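You operate a simulated robot arm through the tools that you are given. There is no shell and no other tool.

Carry out the task below with a simulated robot arm. There is one attempt and no reset: what you move stays moved.

Task
Shut the furnace down: stop it, close the air, switch off once the red lamp is out.
Fine: black knob on the gauge shut and black valve shut; caps stay on, the other knobs and the grey slide as they are.

Only the result counts: the job must be done as asked and must still hold three seconds after the hand-in. Knocking over, shifting, dropping, spilling or breaking anything else fails it. Lids that push on must go on centred and level and be pressed home; caps that screw on are set level and turned clockwise until they are tight.

Robot
A 7-joint arm with a three-finger gripper, fixed in place. Base frame: the origin is at the foot of the arm, x ahead of it, y to its left, z up. Units: cm, rad, N and s.
Its first joint turns from -2.897 to 2.897 rad. Payload 2.69 kg.
The tool frame sits at the grasp point between the pads (the TCP): z along the fingers, y along the line on which they close. The tips reach 3 cm beyond it. The gripper opens to 12.8 cm. The gripper's body begins 11.7 cm behind the TCP.
Orientation is told as [roll, pitch, yaw] about the base's x, y, z axes, in that order, counted from this pose: with the fingers straight down and closing along the base's y, the tool's x points along the base's -x, its y along +y and its z along -z.

Tools
- The arm moves only by the tool arm_command. Its argument "steps" is a list of rows, each a list of 7 numbers: the gripper command, from -1 (shut) to 1 (fully open), values between in proportion, then the shift along the base's x, y, z in units of 30 mm (1.0 is 30 mm), then the turn, a rotation vector about the base's x, y, z in units of 6 degrees (1.0 is 6 degrees). In form: [[claw, dx, dy, dz, rx, ry, rz], ...]. A call has 1 to 20 rows; each row shifts and turns the commanded pose from where the row before left it. A call with a number of a shift or a turn outside -1 to 1 is refused whole. Rows are played at 5 a second. More than 5 cm and 0.15 rad between two rows, or a gripper value outside its range, and nothing of the call is played. A pose out of reach is approached as far as the arm can. The call stops where the force on the tool passes 70 N (or 10 N more than at its start, if that is more) or the arm is blocked; 0.2 s more then pass. The fingers move at their own pace and stop on an object; they squeeze with about 35 N. The grip force told is the motor's: it shows also when the fingers shut on nothing. Time passes only in rows, and 0.2 s behind the last, so rows that do not move let the fingers close. It gives the time, the measured TCP pose, the force on the tool (base axes), the opening and the grip force at its end, in the units of the frame above (readings bear some noise), with the torque about the TCP (base axes, N m) and any sound that the robot's microphone picked up.
- Cameras (640 x 400 px; columns grow to the right, rows downward): "scene" is fixed at [22.18, 49.99, 156.52]; the picture's right is [0.16, -0.99, 0.00], its down [-0.74, -0.12, -0.66] and it looks along [0.66, 0.11, -0.75] (base axes); focal length 262 px, centre (320, 200). "wrist" rides on the gripper at [5.8, 5.4, -13.1] in the tool frame; the picture's right is [-0.68, 0.74, 0.00], its down [-0.62, -0.56, -0.55] and it looks along [-0.40, -0.37, 0.84] (tool axes); focal length 234 px, centre (320, 200). There is no depth. A picture from a camera that has moved, and an enlarged one, comes with that camera's place and axes in the base frame and with its lens.
- capture(camera): a new picture of that camera. No time passes.
- raise_lower(by): slides the trunk up (or, below 0, down) by that many cm; the arm rides with it, the base frame stays. It gives what a move gives, with no picture.
- inspect(camera, box): a new picture of the part [left, top, right, bottom] of that camera's present view, enlarged. No time passes.
- hand_in(): hands the job in; it is judged then, once.

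Nothing tells you positions but the pictures and the camera data. Unless the task says otherwise, let go and move clear before handing in.

The tools are called after "Emit:" by a JSON object that holds its "method" and its "body". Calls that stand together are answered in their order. arm_command: Moves the arm, as the interface text tells. Its arguments: {"type":"object","properties":{"steps":{"type":"array","items":{"type":"array","items":{"type":"number"}}}},"required":["steps"]} The other tools are called the same way: raise_lower (by) slides the trunk up or down; capture (camera) takes a picture; inspect (camera, box) takes an enlarged picture of a part of a camera's view; hand_in () hands the job in.

At the start:

```text
clock: 0.0
eef_pos: [67.67, 1.27, 109.56]
tool_rot: [-0.001, -0.001, 0.0]
wrist_force: [-0.4, 0.4, -0.3]
moment: [0.0, 0.0, -0.01]
width: 12.81
gripper_force: 0.1
trunk travel left (down, up): [-15.0, 20.0]
```

scene: 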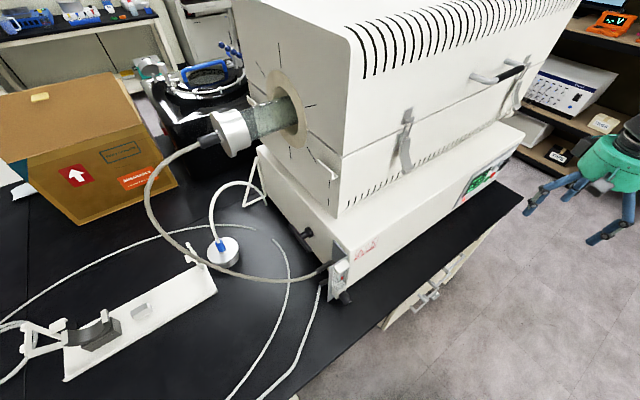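
wrist: 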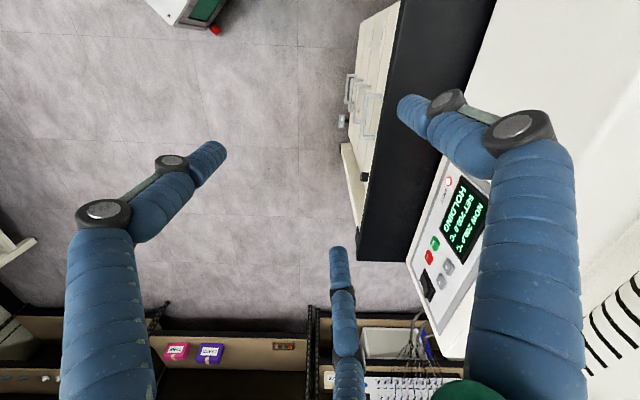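

A tube furnace stands on a bench to the arm's left, and its control panel (display, green, red and grey buttons, black switch) shows in the wrist view. I'll look closer before I move anything.

Emit:
{"method": "inspect", "body": {"camera": "wrist", "box": [380, 140, 520, 340]}}

Emit:
{"method": "inspect", "body": {"camera": "scene", "box": [420, 120, 560, 220]}}

Emit:
{"method": "inspect", "body": {"camera": "scene", "box": [180, 160, 380, 310]}}

Emit:
{"method": "inspect", "body": {"camera": "scene", "box": [0, 230, 240, 400]}}

Emit:
{"method": "inspect", "body": {"camera": "scene", "box": [120, 20, 320, 180]}}

```text
2.00 times, centred on (450, 240) of wrist
camera zoom: at [61.93, 6.74, 122.66], right [0.68, 0.74, 0.0], down [0.62, -0.56, 0.55], along [0.4, -0.37, -0.84], focal length 468 px, centre (60, 120)
```

zoom: 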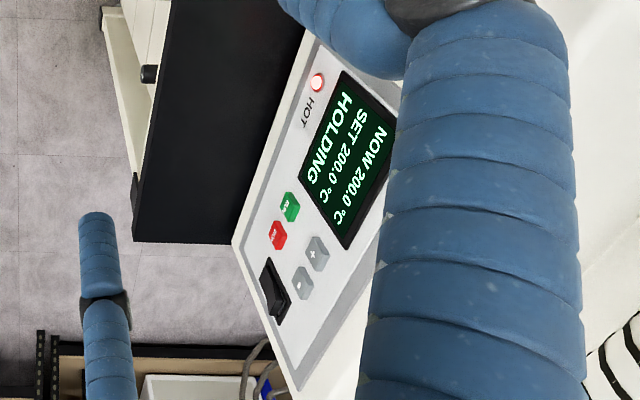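

```text
4.00 times, centred on (490, 170) of scene
camera zoom: at [22.18, 49.99, 156.52], right [0.16, -0.99, 0.0], down [-0.74, -0.12, -0.66], along [0.66, 0.11, -0.75], focal length 1050 px, centre (-360, 320)
```

zoom: 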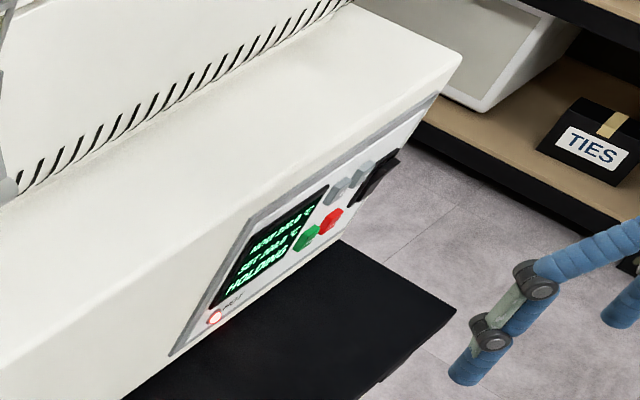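

```text
2.67 times, centred on (280, 235) of scene
camera zoom: at [22.18, 49.99, 156.52], right [0.16, -0.99, 0.0], down [-0.74, -0.12, -0.66], along [0.66, 0.11, -0.75], focal length 700 px, centre (427, 107)
```

zoom: 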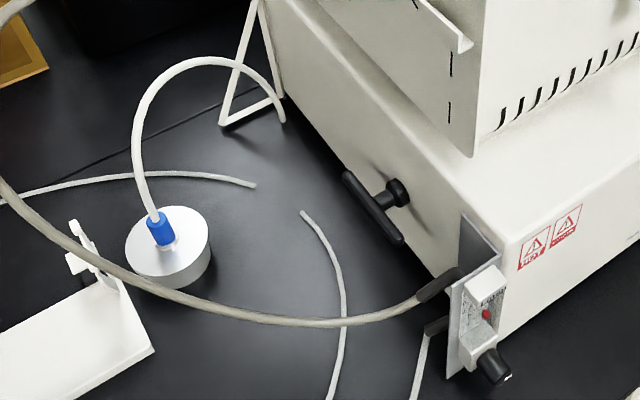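

```text
2.35 times, centred on (120, 315) of scene
camera zoom: at [22.18, 49.99, 156.52], right [0.16, -0.99, 0.0], down [-0.74, -0.12, -0.66], along [0.66, 0.11, -0.75], focal length 618 px, centre (791, -71)
```

zoom: 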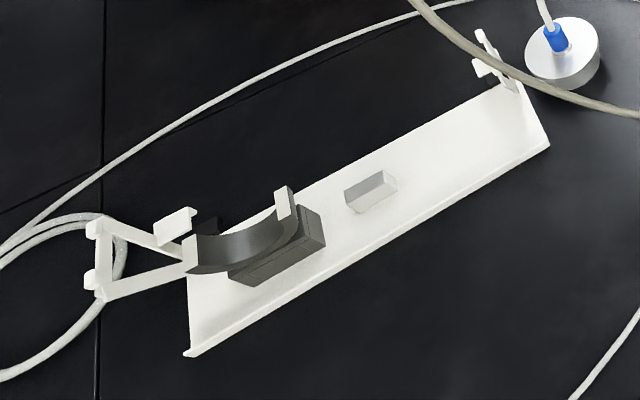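

```text
2.50 times, centred on (220, 100) of scene
camera zoom: at [22.18, 49.99, 156.52], right [0.16, -0.99, 0.0], down [-0.74, -0.12, -0.66], along [0.66, 0.11, -0.75], focal length 656 px, centre (570, 450)
```

zoom: 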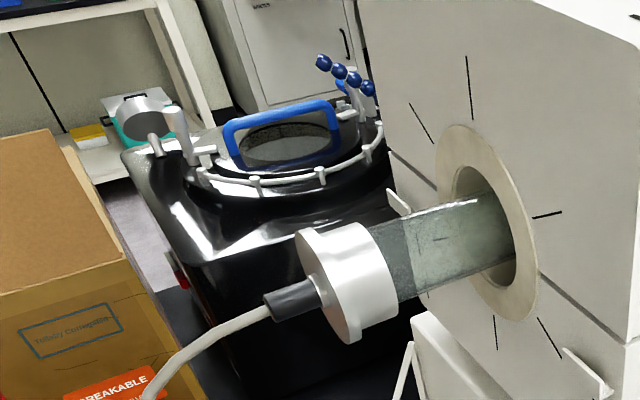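

The panel reads HOLDING with SET and NOW both at 200 °C, and the red HOT lamp is lit at about (91, 10, 87). The black switch is near (106, -4, 93). The flowmeter and the T-handle valve are at the furnace's left end. I'll close the gripper to see its fingertips and look at the other details.

Emit:
{"method": "arm_command", "body": {"steps": [[-1, 0, 0, 0, 0, 0, 0], [-1, 0, 0, 0, 0, 0, 0], [-1, 0, 0, 0, 0, 0, 0], [-1, 0, 0, 0, 0, 0, 0]]}}

Emit:
{"method": "capture", "body": {"camera": "wrist"}}

Emit:
{"method": "inspect", "body": {"camera": "scene", "box": [500, 80, 640, 260]}}

Emit:
{"method": "inspect", "body": {"camera": "scene", "box": [280, 210, 380, 310]}}

Emit:
{"method": "inspect", "body": {"camera": "scene", "box": [380, 0, 640, 160]}}

```text
clock: 1.0
eef_pos: [67.71, 1.22, 109.55]
tool_rot: [0.001, 0.0, 0.002]
wrist_force: [0.0, 0.0, 0.1]
moment: [0.0, 0.03, 0.0]
width: 0.22
gripper_force: 31.5
trunk travel left (down, up): [-15.0, 20.0]
```

```text
taken
camera wrist: at [61.93, 6.74, 122.66], right [0.68, 0.74, 0.0], down [0.62, -0.56, 0.55], along [0.4, -0.37, -0.84], focal length 234 px, centre (320, 200)
```

wrist: 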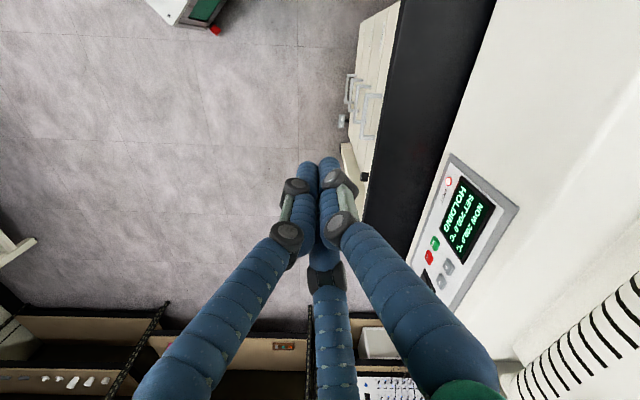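

```text
2.22 times, centred on (570, 170) of scene
camera zoom: at [22.18, 49.99, 156.52], right [0.16, -0.99, 0.0], down [-0.74, -0.12, -0.66], along [0.66, 0.11, -0.75], focal length 583 px, centre (-236, 267)
```

zoom: 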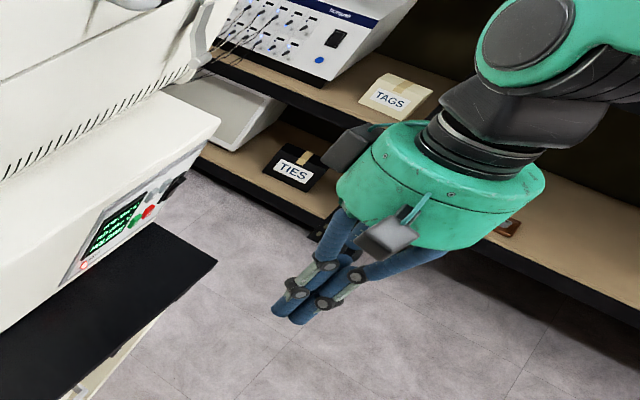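

```text
4.00 times, centred on (330, 260) of scene
camera zoom: at [22.18, 49.99, 156.52], right [0.16, -0.99, 0.0], down [-0.74, -0.12, -0.66], along [0.66, 0.11, -0.75], focal length 1050 px, centre (280, -40)
```

zoom: 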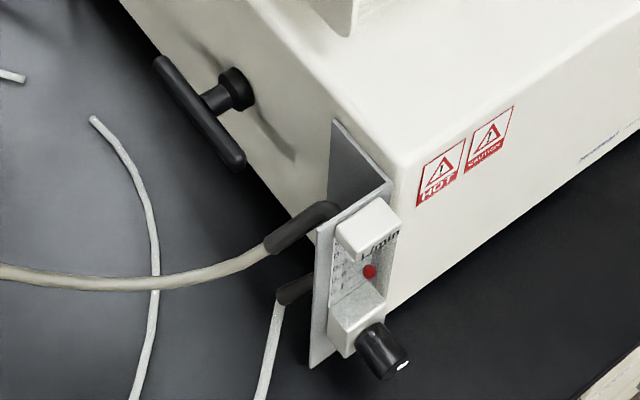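

```text
2.46 times, centred on (510, 80) of scene
camera zoom: at [22.18, 49.99, 156.52], right [0.16, -0.99, 0.0], down [-0.74, -0.12, -0.66], along [0.66, 0.11, -0.75], focal length 646 px, centre (-148, 495)
```

zoom: 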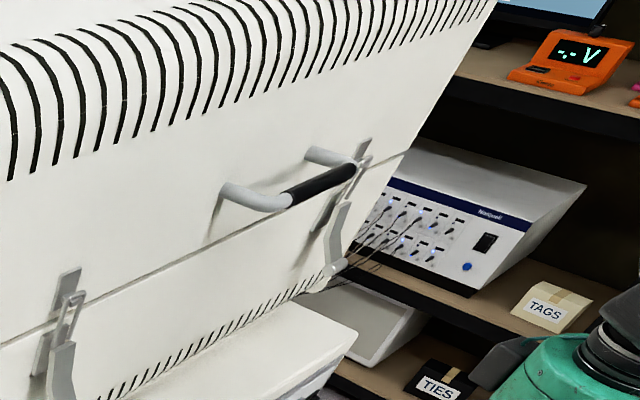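

The flowmeter's black knob and red float, and the T-handle valve, are now clear. Next I'll zoom on the panel with the fingers out of the way so I can triangulate it accurately.

Emit:
{"method": "inspect", "body": {"camera": "wrist", "box": [400, 145, 528, 315]}}

Emit:
{"method": "inspect", "body": {"camera": "scene", "box": [455, 140, 535, 210]}}

```text
2.35 times, centred on (464, 230) of wrist
camera zoom: at [61.93, 6.74, 122.66], right [0.68, 0.74, 0.0], down [0.62, -0.56, 0.55], along [0.4, -0.37, -0.84], focal length 551 px, centre (-19, 129)
```

zoom: 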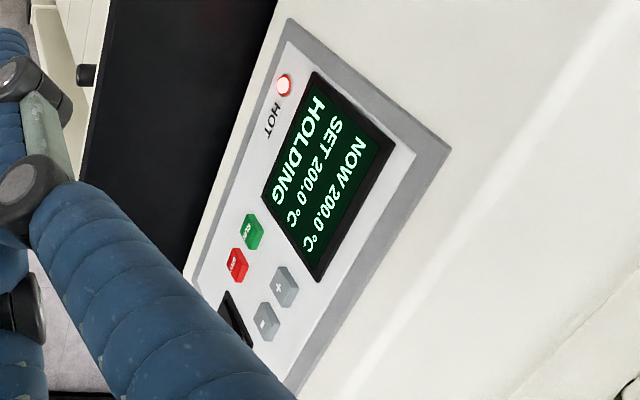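

```text
5.71 times, centred on (495, 175) of scene
camera zoom: at [22.18, 49.99, 156.52], right [0.16, -0.99, 0.0], down [-0.74, -0.12, -0.66], along [0.66, 0.11, -0.75], focal length 1500 px, centre (-680, 343)
```

zoom: 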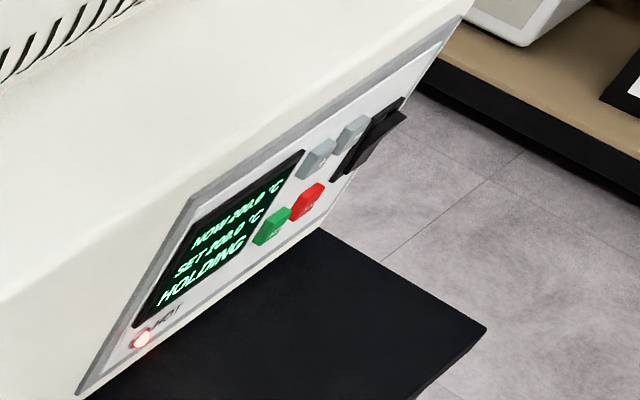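

The panel is vertical on the plane x+y≈101, facing (-0.7, -0.7). From triangulation: red button (102.3, -1.1, 90.4), green (99.5, 1.7, 90.5), switch (105.4, -4.2, 93.4). I'll rotate the tool to point horizontally at the panel while staying well clear.

Emit:
{"method": "arm_command", "body": {"steps": [[-1, 0, -0.3, 0, 0.7071, -0.7071, 0], [-1, 0, -0.3, 0, 0.7071, -0.7071, 0], [-1, 0, -0.3, 0, 0.7071, -0.7071, 0], [-1, 0, -0.3, 0, 0.7071, -0.7071, 0], [-1, 0, -0.3, 0, 0.7071, -0.7071, 0], [-1, 0, -0.3, 0, 0.7071, -0.7071, 0], [-1, 0, -0.3, 0, 0.7071, -0.7071, 0], [-1, 0, -0.3, 0, 0.7071, -0.7071, 0], [-1, 0, -0.3, 0, 0.7071, -0.7071, 0], [-1, 0, -0.3, 0, 0.7071, -0.7071, 0], [-1, 0, -0.3, 0, 0.7071, -0.7071, 0], [-1, 0, -0.3, 0, 0.7071, -0.7071, 0], [-1, 0, -0.3, 0, 0.7071, -0.7071, 0], [-1, 0, -0.3, 0, 0.7071, -0.7071, 0], [-1, 0, -0.3, 0, 0.7071, -0.7071, 0], [-1, 0, 0, 0, 0, 0, 0], [-1, 0, 0, 0, 0, 0, 0]]}}

Emit:
{"method": "capture", "body": {"camera": "wrist"}}

Emit:
{"method": "capture", "body": {"camera": "scene"}}

```text
clock: 4.6
eef_pos: [67.75, -12.16, 109.38]
tool_rot: [1.57, -0.784, -0.784]
wrist_force: [0.2, 0.2, -0.3]
moment: [0.01, 0.03, -0.03]
width: 0.18
gripper_force: 31.6
trunk travel left (down, up): [-15.0, 20.0]
```

```text
taken
camera wrist: at [52.98, -15.7, 109.09], right [-0.03, 0.03, 1.0], down [0.2, -0.98, 0.04], along [0.98, 0.2, 0.02], focal length 234 px, centre (320, 200)
```

wrist: 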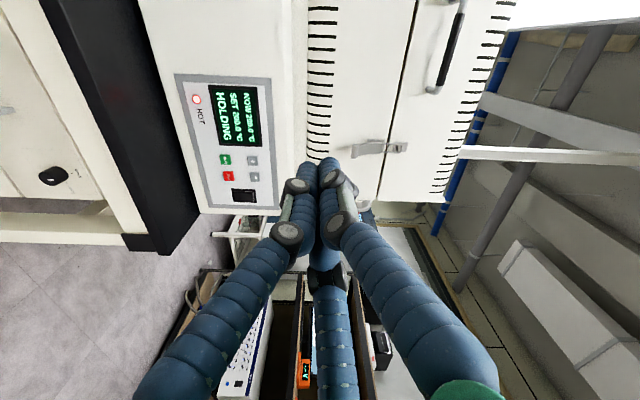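

```text
taken
```

scene: 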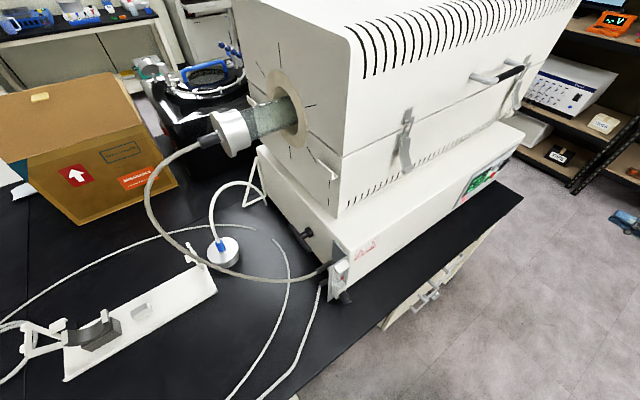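

The wrist camera now faces the panel, with the image turned on its side. I'll zoom in on the panel and on the black item on the bench front.

Emit:
{"method": "inspect", "body": {"camera": "wrist", "box": [170, 70, 290, 220]}}

Emit:
{"method": "inspect", "body": {"camera": "wrist", "box": [0, 100, 130, 240]}}

Emit:
{"method": "inspect", "body": {"camera": "wrist", "box": [215, 180, 275, 215]}}

```text
2.67 times, centred on (230, 145) of wrist
camera zoom: at [52.98, -15.7, 109.09], right [-0.03, 0.03, 1.0], down [0.2, -0.98, 0.04], along [0.98, 0.2, 0.02], focal length 624 px, centre (560, 347)
```

zoom: 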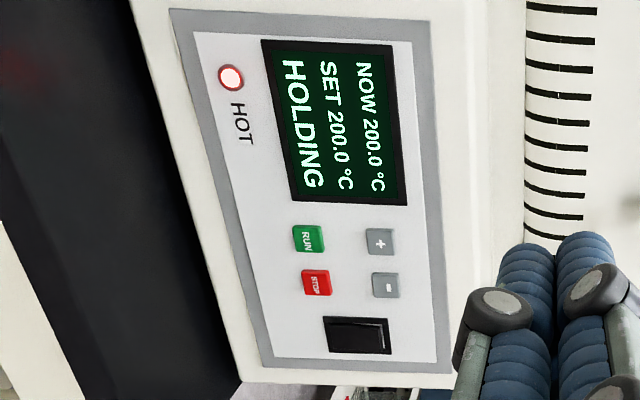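

```text
2.86 times, centred on (65, 170) of wrist
camera zoom: at [52.98, -15.7, 109.09], right [-0.03, 0.03, 1.0], down [0.2, -0.98, 0.04], along [0.98, 0.2, 0.02], focal length 669 px, centre (1049, 286)
```

zoom: 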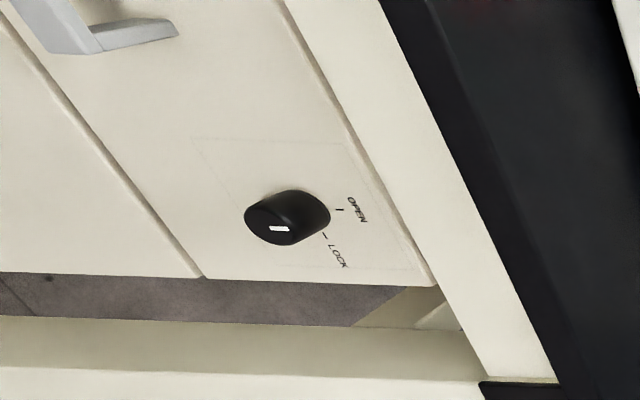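

```text
10.67 times, centred on (245, 198) of wrist
camera zoom: at [52.98, -15.7, 109.09], right [-0.03, 0.03, 1.0], down [0.2, -0.98, 0.04], along [0.98, 0.2, 0.02], focal length 2498 px, centre (1120, 227)
```

zoom: 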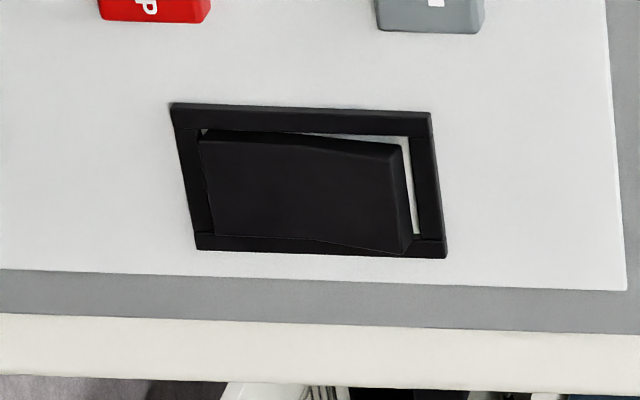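

The rocker's top end sticks out, so pressing the top should switch it off. The OPEN/LOCK knob on the cabinet isn't part of the job. Next I'll line up in front of the STOP button, about 8 cm away.

Emit:
{"method": "arm_command", "body": {"steps": [[-1, 0.797, 0.088, -0.58, 0, 0, 0], [-1, 0.797, 0.088, -0.58, 0, 0, 0], [-1, 0.797, 0.088, -0.58, 0, 0, 0], [-1, 0.797, 0.088, -0.58, 0, 0, 0], [-1, 0.797, 0.088, -0.58, 0, 0, 0], [-1, 0.797, 0.088, -0.58, 0, 0, 0], [-1, 0.797, 0.088, -0.58, 0, 0, 0], [-1, 0.797, 0.088, -0.58, 0, 0, 0], [-1, 0.797, 0.088, -0.58, 0, 0, 0], [-1, 0.797, 0.088, -0.58, 0, 0, 0], [-1, 0.797, 0.088, -0.58, 0, 0, 0], [-1, 0, 0, 0, 0, 0, 0], [-1, 0, 0, 0, 0, 0, 0]]}}

Emit:
{"method": "capture", "body": {"camera": "wrist"}}

Emit:
{"method": "capture", "body": {"camera": "scene"}}

```text
clock: 7.4
eef_pos: [94.13, -9.33, 90.11]
tool_rot: [1.568, -0.786, -0.782]
wrist_force: [0.1, 0.2, 0.1]
moment: [0.02, -0.01, 0.03]
width: 0.19
gripper_force: 31.1
trunk travel left (down, up): [-15.0, 20.0]
```

```text
taken
camera wrist: at [79.21, -12.91, 89.87], right [-0.03, 0.03, 1.0], down [0.2, -0.98, 0.04], along [0.98, 0.2, 0.02], focal length 234 px, centre (320, 200)
```

wrist: 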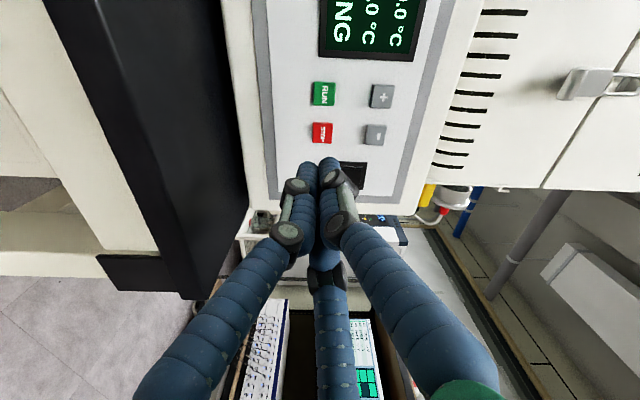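

```text
taken
```

scene: 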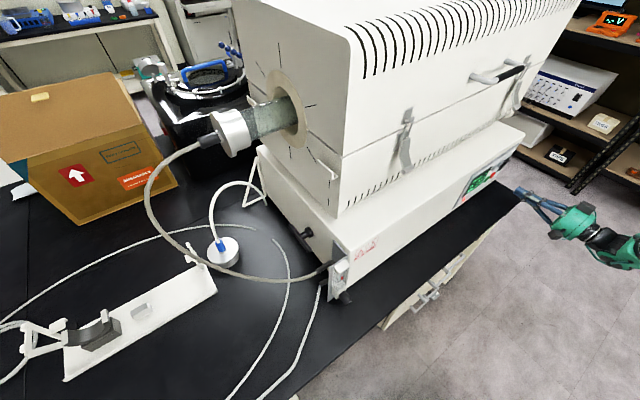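

The tool axis is lined up with STOP to within about 0.3 cm. I'll close most of the gap first, then press slowly.

Emit:
{"method": "arm_command", "body": {"steps": [[-1, 0.32, 0.36, 0.03, 0, 0, 0], [-1, 0.34, 0.37, 0.03, 0, 0, 0], [-1, 0.354, 0.354, 0, 0, 0, 0], [-1, 0.354, 0.354, 0, 0, 0, 0], [-1, 0.236, 0.236, 0, 0, 0, 0], [-1, 0, 0, 0, 0, 0, 0]]}}

Emit:
{"method": "inspect", "body": {"camera": "wrist", "box": [220, 80, 420, 230]}}

Emit:
{"method": "inspect", "body": {"camera": "scene", "box": [455, 140, 555, 220]}}

```text
clock: 8.8
eef_pos: [98.76, -4.17, 90.51]
tool_rot: [1.569, -0.785, -0.783]
wrist_force: [-0.2, 0.4, 0.8]
moment: [-0.01, -0.01, -0.05]
width: 0.23
gripper_force: 31.5
trunk travel left (down, up): [-15.0, 20.0]
```

```text
2.67 times, centred on (320, 155) of wrist
camera zoom: at [83.96, -7.82, 90.26], right [-0.03, 0.03, 1.0], down [0.2, -0.98, 0.04], along [0.98, 0.2, 0.02], focal length 624 px, centre (320, 320)
```

zoom: 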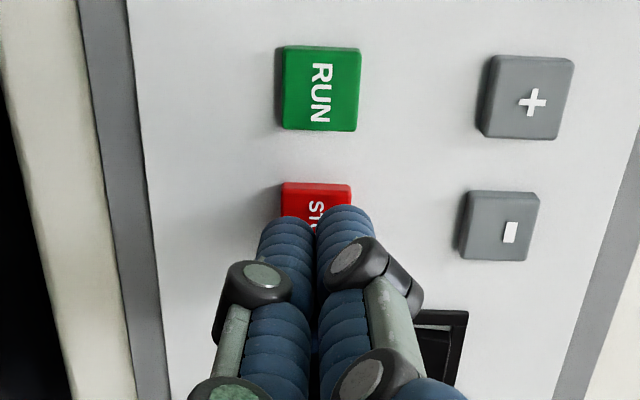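

```text
5.00 times, centred on (505, 180) of scene
camera zoom: at [22.18, 49.99, 156.52], right [0.16, -0.99, 0.0], down [-0.74, -0.12, -0.66], along [0.66, 0.11, -0.75], focal length 1312 px, centre (-605, 300)
```

zoom: 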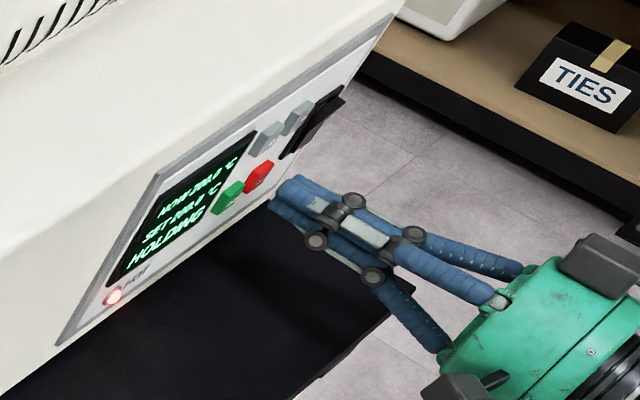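

Emit:
{"method": "arm_command", "body": {"steps": [[-1, 0.08, 0.06, 0, 0, 0, 0], [-1, 0.08, 0.06, 0, 0, 0, 0], [-1, 0.07, 0.07, 0, 0, 0, 0], [-1, 0.06, 0.06, 0, 0, 0, 0], [-1, 0.06, 0.06, 0, 0, 0, 0], [-1, 0.06, 0.06, 0, 0, 0, 0]]}}

Emit:
{"method": "capture", "body": {"camera": "wrist"}}

Emit:
{"method": "inspect", "body": {"camera": "scene", "box": [455, 140, 555, 220]}}

```text
clock: 10.2
eef_pos: [100.18, -3.21, 90.39]
tool_rot: [1.568, -0.786, -0.783]
wrist_force: [-2.3, -0.8, -1.7]
moment: [-0.02, 0.02, 0.04]
width: 0.59
gripper_force: 31.4
trunk travel left (down, up): [-15.0, 20.0]
heard: click
```

```text
taken
camera wrist: at [85.32, -6.74, 90.24], right [-0.03, 0.03, 1.0], down [0.2, -0.98, 0.04], along [0.98, 0.2, 0.02], focal length 234 px, centre (320, 200)
```

wrist: 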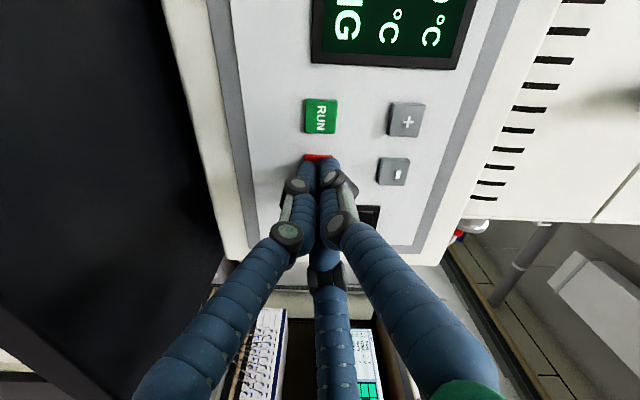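

```text
5.00 times, centred on (505, 180) of scene
camera zoom: at [22.18, 49.99, 156.52], right [0.16, -0.99, 0.0], down [-0.74, -0.12, -0.66], along [0.66, 0.11, -0.75], focal length 1312 px, centre (-605, 300)
```

zoom: 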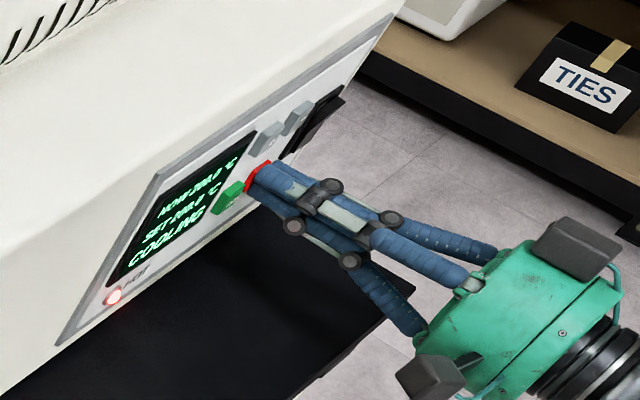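

STOP clicked and the display now reads COOLING, with the lamp still lit. I'll back straight off and carry the hand left, in front of the bench, to look at the flowmeter.

Emit:
{"method": "arm_command", "body": {"steps": [[-1, -0.3, -0.3, 0, 0, 0, 0], [-1, -0.7, -0.7, 0, 0, 0, 0], [-1, -0.7, -0.7, 0, 0, 0, 0], [-1, -0.7, -0.7, 0.2, 0, 0, 0], [-1, -0.7, -0.7, 0.3, 0, 0, 0], [-1, -0.7, -0.7, 0.3, 0, 0, 0], [-1, -0.7, -0.7, 0.3, 0, 0, 0], [-1, -0.9, 0.85, 0.2, 0, 0, 0], [-1, -0.95, 0.95, 0.2, 0, 0, 0], [-1, -0.95, 0.95, 0.2, 0, 0, 0], [-1, -0.95, 0.95, 0.2, 0, 0, 0], [-1, -0.95, 0.95, 0.2, 0, 0, 0], [-1, -0.95, 0.95, 0.2, 0, 0, 0], [-1, -0.95, 0.95, 0, 0, 0, 0], [-1, -0.95, 0.95, 0, 0, 0, 0], [-1, 0, 0, 0, 0, 0, 0]]}}

Emit:
{"method": "capture", "body": {"camera": "wrist"}}

Emit:
{"method": "capture", "body": {"camera": "scene"}}

```text
clock: 13.6
eef_pos: [64.06, 5.71, 97.62]
tool_rot: [1.569, -0.787, -0.785]
wrist_force: [0.5, 0.7, 0.7]
moment: [-0.02, 0.01, -0.03]
width: 0.19
gripper_force: 30.9
trunk travel left (down, up): [-15.0, 20.0]
```

```text
taken
camera wrist: at [49.25, 2.11, 97.27], right [-0.03, 0.03, 1.0], down [0.2, -0.98, 0.04], along [0.98, 0.2, 0.02], focal length 234 px, centre (320, 200)
```

wrist: 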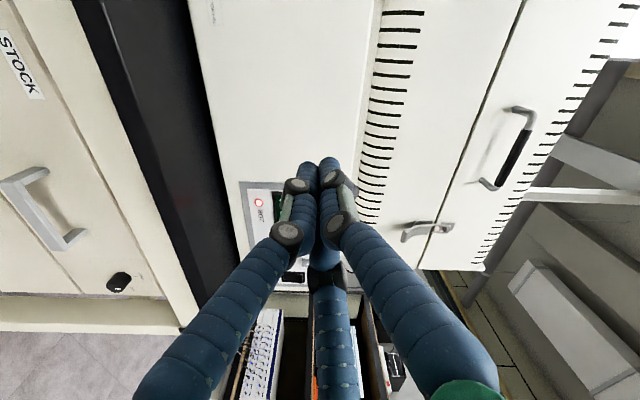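

```text
taken
```

scene: 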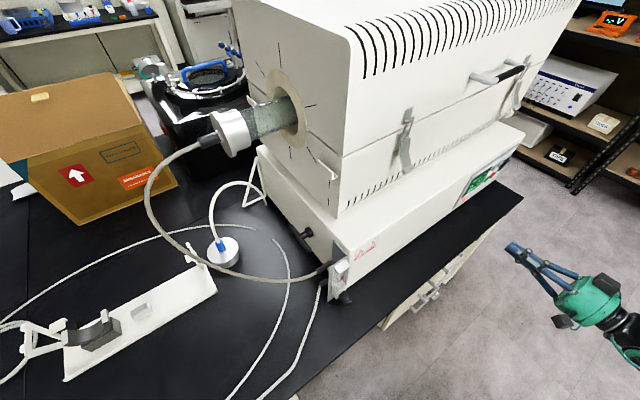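

Emit:
{"method": "arm_command", "body": {"steps": [[-1, -0.97, 0.75, 0, 0, 0, 0], [-1, -0.97, 0.75, 0, 0, 0, 0], [-1, -0.97, 0.75, 0, 0, 0, 0], [-1, -0.97, 0.75, 0, 0, 0, 0], [-1, -0.97, 0.75, 0, 0, 0, 0], [-1, -0.97, 0.75, 0, 0, 0, 0], [-1, -0.97, 0.75, 0, 0, 0, 0], [-1, -0.97, 0.75, 0, 0, 0, 0], [-1, -0.97, 0.75, 0, 0, 0, 0], [-1, -0.97, 0.75, 0, 0, 0, 0], [-1, 0, 0, 0, 0, 0, 0]]}}

Emit:
{"method": "capture", "body": {"camera": "wrist"}}

Emit:
{"method": "capture", "body": {"camera": "scene"}}

```text
clock: 16.2
eef_pos: [39.33, 28.46, 99.89]
tool_rot: [1.654, -0.8, -0.846]
wrist_force: [-0.4, -0.5, 0.3]
moment: [0.03, -0.03, 0.01]
width: 0.19
gripper_force: 31.6
out of reach, approached as far as the arm can: row 10
trunk travel left (down, up): [-15.0, 20.0]
stopped in row 11: the arm was blocked; the commanded pose is now the measured one
```

```text
taken
camera wrist: at [24.46, 24.92, 98.56], right [-0.08, 0.0, 1.0], down [0.2, -0.98, 0.02], along [0.98, 0.2, 0.08], focal length 234 px, centre (320, 200)
```

wrist: 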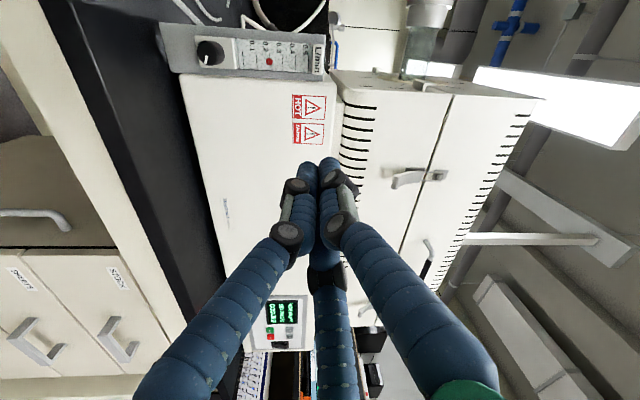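

```text
taken
```

scene: 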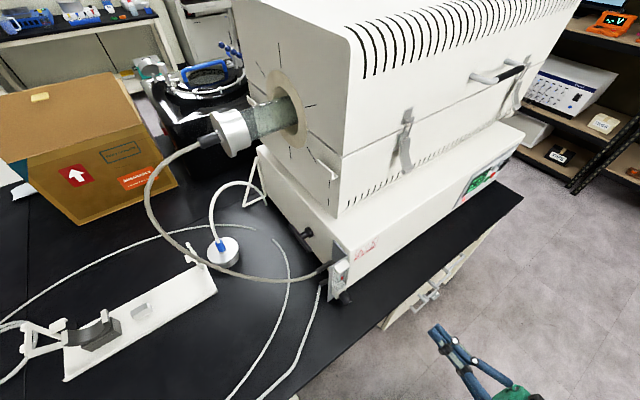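

I'm at the near limit of the arm's reach in this pose, but the flowmeter is in view. I'll zoom in.

Emit:
{"method": "inspect", "body": {"camera": "wrist", "box": [150, 0, 350, 90]}}

Emit:
{"method": "inspect", "body": {"camera": "wrist", "box": [180, 20, 260, 75]}}

Emit:
{"method": "inspect", "body": {"camera": "scene", "box": [300, 230, 370, 310]}}

Emit:
{"method": "inspect", "body": {"camera": "scene", "box": [250, 190, 350, 290]}}

```text
3.20 times, centred on (250, 45) of wrist
camera zoom: at [24.46, 24.92, 98.56], right [-0.08, 0.0, 1.0], down [0.2, -0.98, 0.02], along [0.98, 0.2, 0.08], focal length 749 px, centre (544, 696)
```

zoom: 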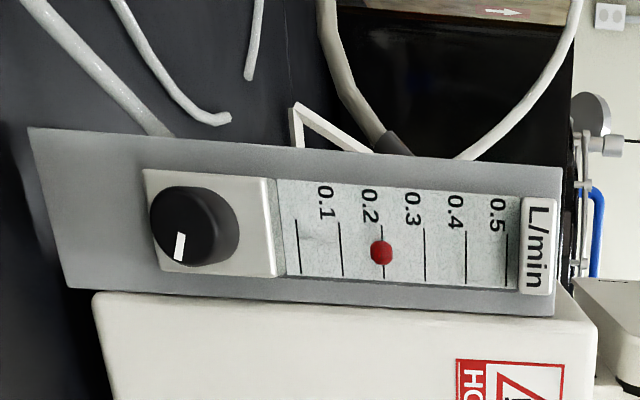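

```text
7.27 times, centred on (220, 48) of wrist
camera zoom: at [24.46, 24.92, 98.56], right [-0.08, 0.0, 1.0], down [0.2, -0.98, 0.02], along [0.98, 0.2, 0.08], focal length 1703 px, centre (1047, 1309)
```

zoom: 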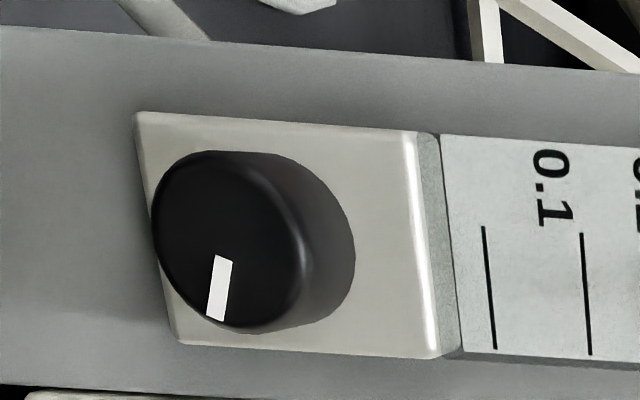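

```text
5.00 times, centred on (335, 270) of scene
camera zoom: at [22.18, 49.99, 156.52], right [0.16, -0.99, 0.0], down [-0.74, -0.12, -0.66], along [0.66, 0.11, -0.75], focal length 1312 px, centre (245, -150)
```

zoom: 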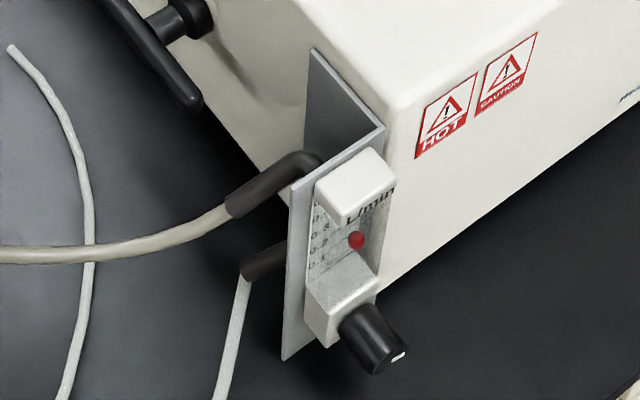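

```text
4.00 times, centred on (300, 240) of scene
camera zoom: at [22.18, 49.99, 156.52], right [0.16, -0.99, 0.0], down [-0.74, -0.12, -0.66], along [0.66, 0.11, -0.75], focal length 1050 px, centre (400, 40)
```

zoom: 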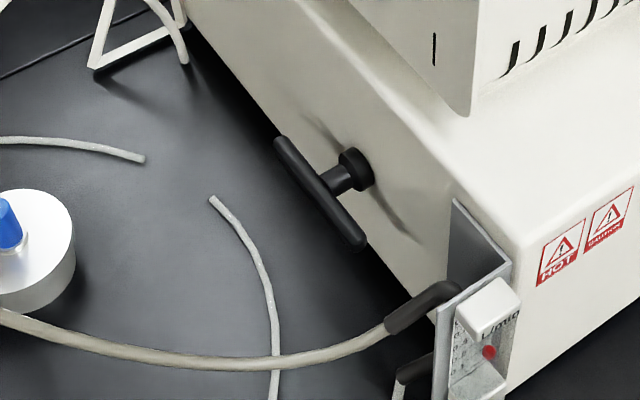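

The float reads about 0.25 L/min and the knob pointer is at 3 o'clock. I put the knob's front at about (48.4, 46.8, 87.8), so clockwise should shut it. Before turning anything, I'll move the camera further left to see the T-handle valve and any markings.

Emit:
{"method": "arm_command", "body": {"steps": [[-1, 0, 1, 0, 0, 0, 0], [-1, 0, 1, 0, 0, 0, 0], [-1, 0, 1, 0, 0, 0, 0], [-1, 0, 1, 0, 0, 0, 0], [-1, 0, 1, 0, 0, 0, 0], [-1, 0, 1, 0, 0, 0, 0], [-1, 0, 1, 0, 0, 0, 0], [-1, 0, 1, 0, 0, 0, 0], [-1, 0, 1, 0, 0, 0, 0], [-1, 0, 1, 0, 0, 0, 0], [-1, 0, 1, 0, 0, 0, 0], [-1, 0, 1, 0, 0, 0, 0], [-1, 0, 0, 0, 0, 0, 0]]}}

Emit:
{"method": "capture", "body": {"camera": "wrist"}}

Emit:
{"method": "capture", "body": {"camera": "scene"}}

```text
clock: 19.0
eef_pos: [39.22, 30.15, 98.79]
tool_rot: [1.651, -0.804, -0.832]
wrist_force: [-0.4, 0.2, -0.4]
moment: [0.01, 0.0, -0.05]
width: 0.19
gripper_force: 31.6
out of reach, approached as far as the arm can: row 1, 2, 3, 4, 5, 6, 7, 8, 9, 10, 11, 12
trunk travel left (down, up): [-15.0, 20.0]
```

```text
taken
camera wrist: at [24.54, 26.39, 97.63], right [-0.08, 0.0, 1.0], down [0.21, -0.98, 0.02], along [0.97, 0.21, 0.08], focal length 234 px, centre (320, 200)
```

wrist: 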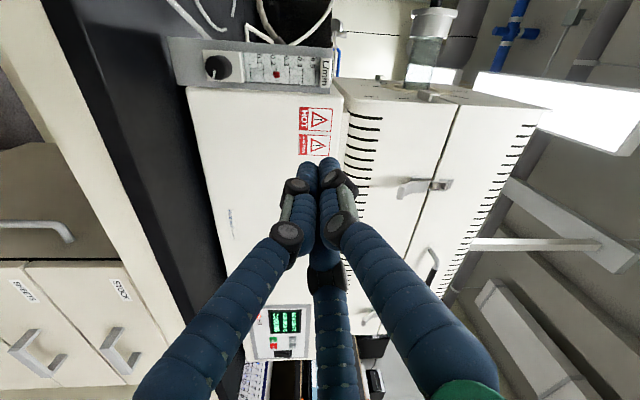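

```text
taken
```

scene: 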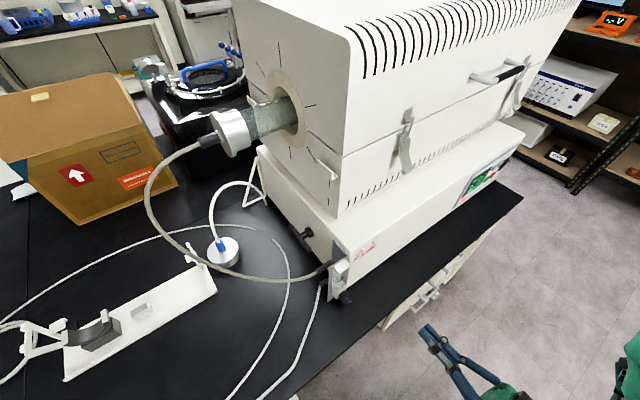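

The arm folds up against its limit here, with the wrist too close to the base. I'll send small probing moves to see how the commanded pose behaves.

Emit:
{"method": "arm_command", "body": {"steps": [[-1, 0.3, -0.3, 0, 0, 0, 0], [-1, 0.3, -0.3, 0, 0, 0, 0]]}}

```text
clock: 19.6
eef_pos: [41.23, 28.23, 98.94]
tool_rot: [1.652, -0.8, -0.843]
wrist_force: [0.7, -0.2, -0.3]
moment: [0.0, -0.01, 0.0]
width: 0.19
gripper_force: 31.6
trunk travel left (down, up): [-15.0, 20.0]
```

Emit:
{"method": "arm_command", "body": {"steps": [[-1, 0.7, 0.7, 0, 0, 0, 0], [-1, 0.7, 0.7, 0, 0, 0, 0], [-1, 0.7, 0.7, 0.1, 0, 0, 0], [-1, 0.5, 0.5, 0.1, 0, 0, 0], [-1, -0.6, 0.6, 0, 0, 0, 0], [-1, -0.6, 0.6, 0, 0, 0, 0], [-1, -0.6, 0.6, 0, 0, 0, 0]]}}

Emit:
{"method": "capture", "body": {"camera": "wrist"}}

```text
clock: 21.2
eef_pos: [45.71, 34.29, 99.43]
tool_rot: [1.651, -0.803, -0.825]
wrist_force: [0.1, 0.8, -0.2]
moment: [0.0, -0.01, -0.01]
width: 0.21
gripper_force: 31.7
out of reach, approached as far as the arm can: row 4, 5, 6, 7
trunk travel left (down, up): [-15.0, 20.0]
```

```text
taken
camera wrist: at [30.88, 30.46, 98.19], right [-0.08, 0.0, 1.0], down [0.22, -0.98, 0.02], along [0.97, 0.22, 0.08], focal length 234 px, centre (320, 200)
```

wrist: 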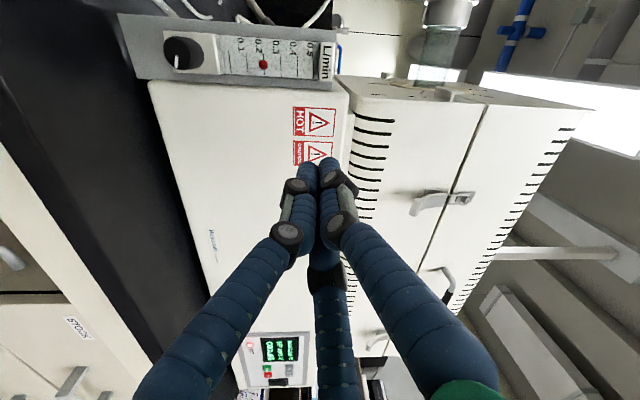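

Leftward motion is limited by a joint, not by contact. I'll try rolling the tool about its own axis to find which direction frees it.

Emit:
{"method": "arm_command", "body": {"steps": [[-1, 0, 0, 0, 0.7071, 0.7071, 0], [-1, 0, 0, 0, 0.7071, 0.7071, 0]]}}

Emit:
{"method": "arm_command", "body": {"steps": [[-1, 0, 0, 0, -0.7071, -0.7071, 0], [-1, 0, 0, 0, -0.7071, -0.7071, 0], [-1, 0, 0, 0, -0.7071, -0.7071, 0], [-1, 0, 0, 0, -0.7071, -0.7071, 0]]}}

```text
clock: 21.8
eef_pos: [46.1, 33.23, 99.35]
tool_rot: [1.635, -0.592, -0.825]
wrist_force: [0.4, 0.5, -0.5]
moment: [0.0, -0.03, -0.01]
width: 0.2
gripper_force: 31.2
out of reach, approached as far as the arm can: row 1
trunk travel left (down, up): [-15.0, 20.0]
```

```text
clock: 22.8
eef_pos: [46.08, 33.47, 99.27]
tool_rot: [1.673, -1.012, -0.861]
wrist_force: [-0.6, -0.5, -0.3]
moment: [0.0, 0.0, -0.01]
width: 0.22
gripper_force: 31.7
trunk travel left (down, up): [-15.0, 20.0]
```

Emit:
{"method": "arm_command", "body": {"steps": [[-1, -0.5, 0.5, 0, 0, 0, 0], [-1, -0.5, 0.5, 0, 0, 0, 0]]}}

```text
clock: 23.4
eef_pos: [44.05, 33.57, 98.94]
tool_rot: [1.671, -1.009, -0.849]
wrist_force: [-0.1, 0.0, -0.1]
moment: [0.0, -0.02, 0.03]
width: 0.2
gripper_force: 31.4
out of reach, approached as far as the arm can: row 1, 2
trunk travel left (down, up): [-15.0, 20.0]
```

Emit:
{"method": "arm_command", "body": {"steps": [[-1, 0, 0, 0, 0, 0, 1], [-1, 0, 0.5, 0, 0, 0, 1]]}}

Emit:
{"method": "arm_command", "body": {"steps": [[-1, 0, 0, 0, 0, 0, -1], [-1, 0, 0, 0, 0, 0, -1], [-1, 0, 0, 0, 0, 0, -1], [-1, 0, 0.5, 0, 0, 0, -1]]}}

Emit:
{"method": "capture", "body": {"camera": "scene"}}

```text
clock: 24.0
eef_pos: [44.18, 35.22, 98.78]
tool_rot: [1.672, -1.01, -0.65]
wrist_force: [-0.2, 1.3, 0.6]
moment: [-0.01, -0.03, -0.04]
width: 0.23
gripper_force: 31.6
trunk travel left (down, up): [-15.0, 20.0]
```

```text
clock: 25.0
eef_pos: [44.66, 31.75, 97.78]
tool_rot: [1.675, -1.012, -0.887]
wrist_force: [0.7, 0.6, 0.6]
moment: [-0.02, 0.02, -0.02]
width: 0.19
gripper_force: 31.4
out of reach, approached as far as the arm can: row 2, 3, 4
trunk travel left (down, up): [-15.0, 20.0]
```

```text
taken
```

scene: 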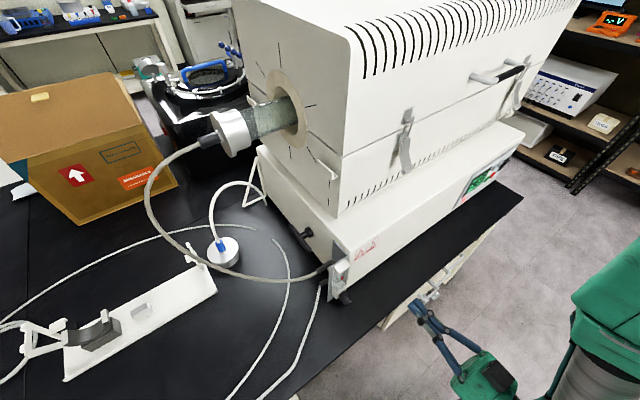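

The tool can't yaw any further right in this elbow posture. I'll go back to a tool-down pose, turn the arm to the new azimuth, and then pitch the tool up there.

Emit:
{"method": "arm_command", "body": {"steps": [[-1, 0.1, -0.2, 0.2, -0.7071, 0.7071, 0], [-1, 0.1, -0.2, 0.2, -0.7071, 0.7071, 0], [-1, 0.1, -0.2, 0.2, -0.7071, 0.7071, 0], [-1, 0.1, -0.2, 0.2, -0.7071, 0.7071, 0], [-1, 0.1, -0.2, 0.2, -0.7071, 0.7071, 0], [-1, 0.1, -0.2, 0.2, -0.7071, 0.7071, 0], [-1, 0.1, -0.2, 0.2, -0.7071, 0.7071, 0], [-1, 0.1, -0.2, 0.2, -0.7071, 0.7071, 0], [-1, 0.1, -0.2, 0.2, -0.7071, 0.7071, 0], [-1, 0.1, -0.2, 0.2, -0.7071, 0.7071, 0], [-1, 0, 0, 0, -0.7071, 0.7071, 0], [-1, 0, 0, 0, -0.7071, 0.7071, 0], [-1, 0, 0, 0, -0.7071, 0.7071, 0], [-1, 0, 0, 0, -0.7071, 0.7071, 0], [-1, 0, 0, 0, -0.7071, 0.7071, 0], [-1, 0, 0, 0, 0, 0, 0]]}}

Emit:
{"method": "capture", "body": {"camera": "scene"}}

Emit:
{"method": "capture", "body": {"camera": "wrist"}}

```text
clock: 28.4
eef_pos: [46.82, 25.4, 103.41]
tool_rot: [0.105, -0.208, 0.217]
wrist_force: [0.7, 0.1, 0.2]
moment: [-0.02, 0.02, 0.0]
width: 0.22
gripper_force: 31.0
out of reach, approached as far as the arm can: row 1, 12, 13, 14
trunk travel left (down, up): [-15.0, 20.0]
```

```text
taken
```

scene: 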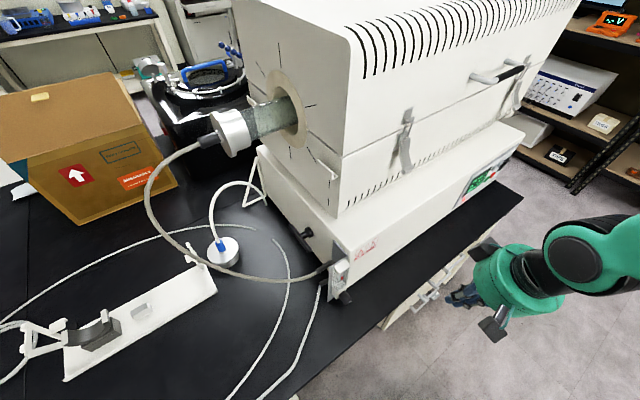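

```text
taken
camera wrist: at [37.66, 27.5, 115.42], right [0.47, 0.85, 0.22], down [0.62, -0.5, 0.6], along [0.62, -0.15, -0.77], focal length 234 px, centre (320, 200)
```

wrist: 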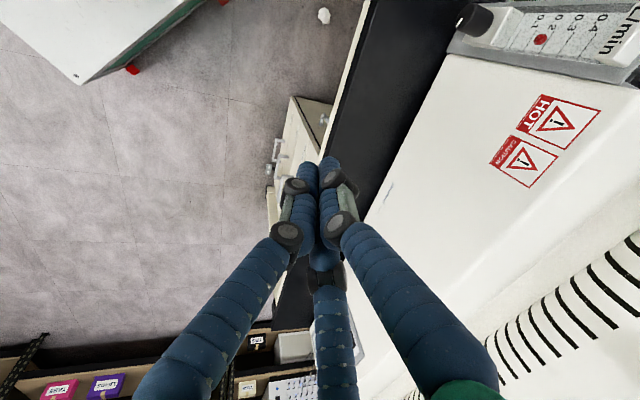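

Emit:
{"method": "arm_command", "body": {"steps": [[-1, 0.8, 0.3, 0.5, -0.4, 0.8, 0], [-1, 0.8, 0.3, 0.5, -0.4, 0.8, 0], [-1, 0.8, 0.3, 0.3, -0.2, 0.4, 0], [-1, 0.8, 0.3, 0, 0, 0, 0], [-1, 0, 0, 0, 0, 0, 0]]}}

Emit:
{"method": "arm_command", "body": {"steps": [[-1, -0.5, 0.8, 0, 0, 0, 0.5], [-1, -0.5, 0.8, 0, 0, 0, 0.5], [-1, -0.5, 0.8, 0, 0, 0, 0.5], [-1, -0.5, 0.8, 0, 0, 0, 0.5]]}}

```text
clock: 29.6
eef_pos: [56.33, 29.0, 107.18]
tool_rot: [0.046, 0.017, 0.222]
wrist_force: [0.1, 0.4, -0.9]
moment: [0.0, 0.04, 0.0]
width: 0.19
gripper_force: 31.0
trunk travel left (down, up): [-15.0, 20.0]
```

```text
clock: 30.6
eef_pos: [50.33, 38.62, 107.05]
tool_rot: [0.05, 0.018, 0.433]
wrist_force: [-0.8, -0.6, -0.8]
moment: [0.01, 0.02, 0.02]
width: 0.18
gripper_force: 31.8
trunk travel left (down, up): [-15.0, 20.0]
```

Tool-down motion works well. I'll carry on left in this posture to bring the T-handle side into the wrist camera's view.

Emit:
{"method": "arm_command", "body": {"steps": [[-1, -0.95, 0.45, 0, 0, 0, 0.67], [-1, -0.95, 0.45, 0, 0, 0, 0.67], [-1, -0.95, 0.45, 0, 0, 0, 0.67], [-1, -0.95, 0.5, 0, 0, 0, 0.67], [-1, -0.95, 0.7, 0, -0.3, -0.3, 0.67], [-1, -0.9, 0.85, 0, 0, 0, 0], [-1, -0.9, 0.85, 0, 0, 0, 0], [-1, -0.9, 0.85, 0, 0, 0, 0], [-1, -0.9, 0.85, 0, 0, 0, 0], [-1, 0, 0, 0, 0, 0, 0]]}}

Emit:
{"method": "capture", "body": {"camera": "wrist"}}

Emit:
{"method": "capture", "body": {"camera": "scene"}}

```text
clock: 32.8
eef_pos: [25.17, 56.68, 106.85]
tool_rot: [0.004, 0.016, 0.782]
wrist_force: [-0.6, 0.5, 0.1]
moment: [-0.04, -0.03, 0.02]
width: 0.19
gripper_force: 31.9
trunk travel left (down, up): [-15.0, 20.0]
```

```text
taken
camera wrist: at [17.52, 56.56, 120.17], right [-0.04, 1.0, -0.01], down [0.84, 0.04, 0.54], along [0.54, 0.01, -0.84], focal length 234 px, centre (320, 200)
```

wrist: 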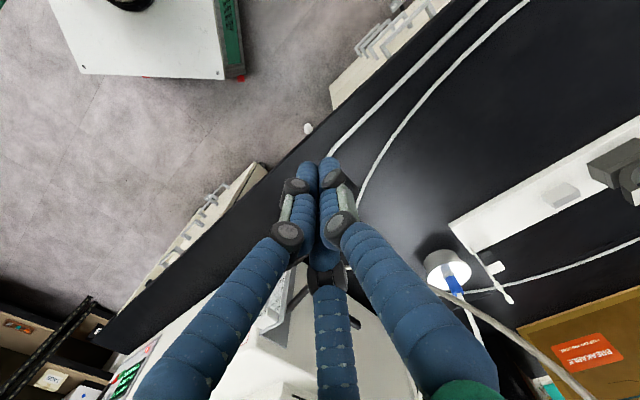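

```text
taken
```

scene: 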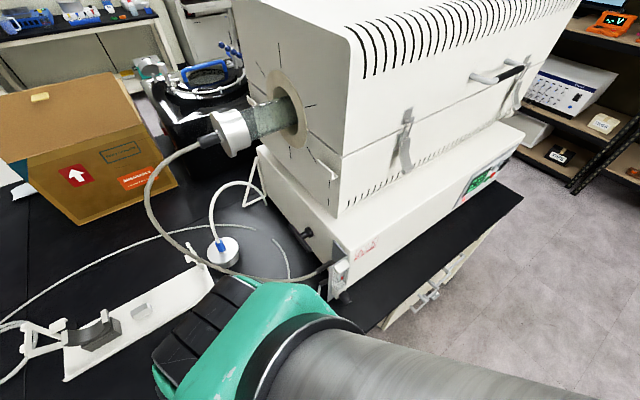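

Emit:
{"method": "arm_command", "body": {"steps": [[-1, 0.2, 0.2, 0, 0.7071, -0.7071, 0], [-1, 0.2, 0.2, 0, 0.7071, -0.7071, 0], [-1, 0.2, 0.2, 0, 0.7071, -0.7071, 0], [-1, 0.2, 0.2, 0, 0.7071, -0.7071, 0], [-1, 0.2, 0.2, 0, 0.7071, -0.7071, 0], [-1, 0.2, 0.2, 0, 0.7071, -0.7071, 0], [-1, 0.2, 0.2, 0, 0.7071, -0.7071, 0], [-1, 0.2, 0.2, 0, 0.7071, -0.7071, 0], [-1, 0, 0, 0, 0.7071, -0.7071, 0], [-1, 0, 0, 0, 0.7071, -0.7071, 0], [-1, 0, 0, 0, 0.7071, -0.7071, 0], [-1, 0, 0, 0, 0.7071, -0.7071, 0], [-1, 0, 0, 0, 0, 0, 0]]}}

Emit:
{"method": "capture", "body": {"camera": "wrist"}}

Emit:
{"method": "capture", "body": {"camera": "scene"}}

```text
clock: 35.6
eef_pos: [30.18, 61.31, 107.19]
tool_rot: [0.018, -1.241, 0.769]
wrist_force: [0.0, 0.3, -0.6]
moment: [0.05, -0.01, 0.02]
width: 0.23
gripper_force: 31.8
trunk travel left (down, up): [-15.0, 20.0]
```

```text
taken
camera wrist: at [16.27, 55.07, 105.94], right [-0.37, 0.67, 0.64], down [0.18, -0.63, 0.76], along [0.91, 0.39, 0.11], focal length 234 px, centre (320, 200)
```

wrist: 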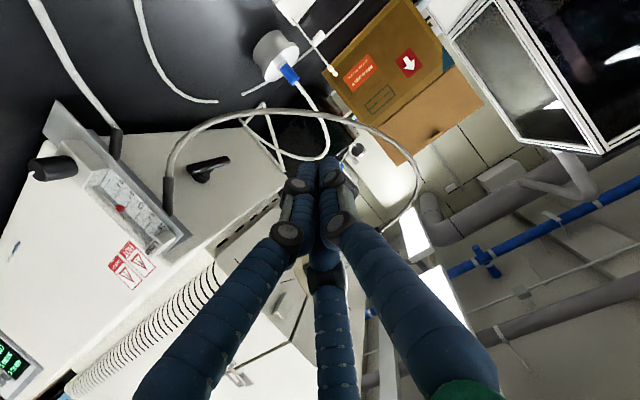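

```text
taken
```

scene: 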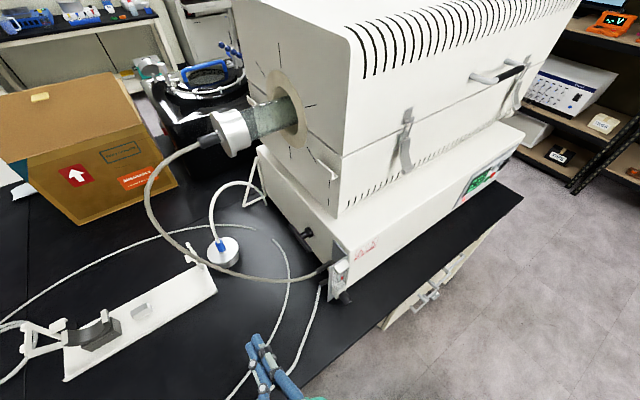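

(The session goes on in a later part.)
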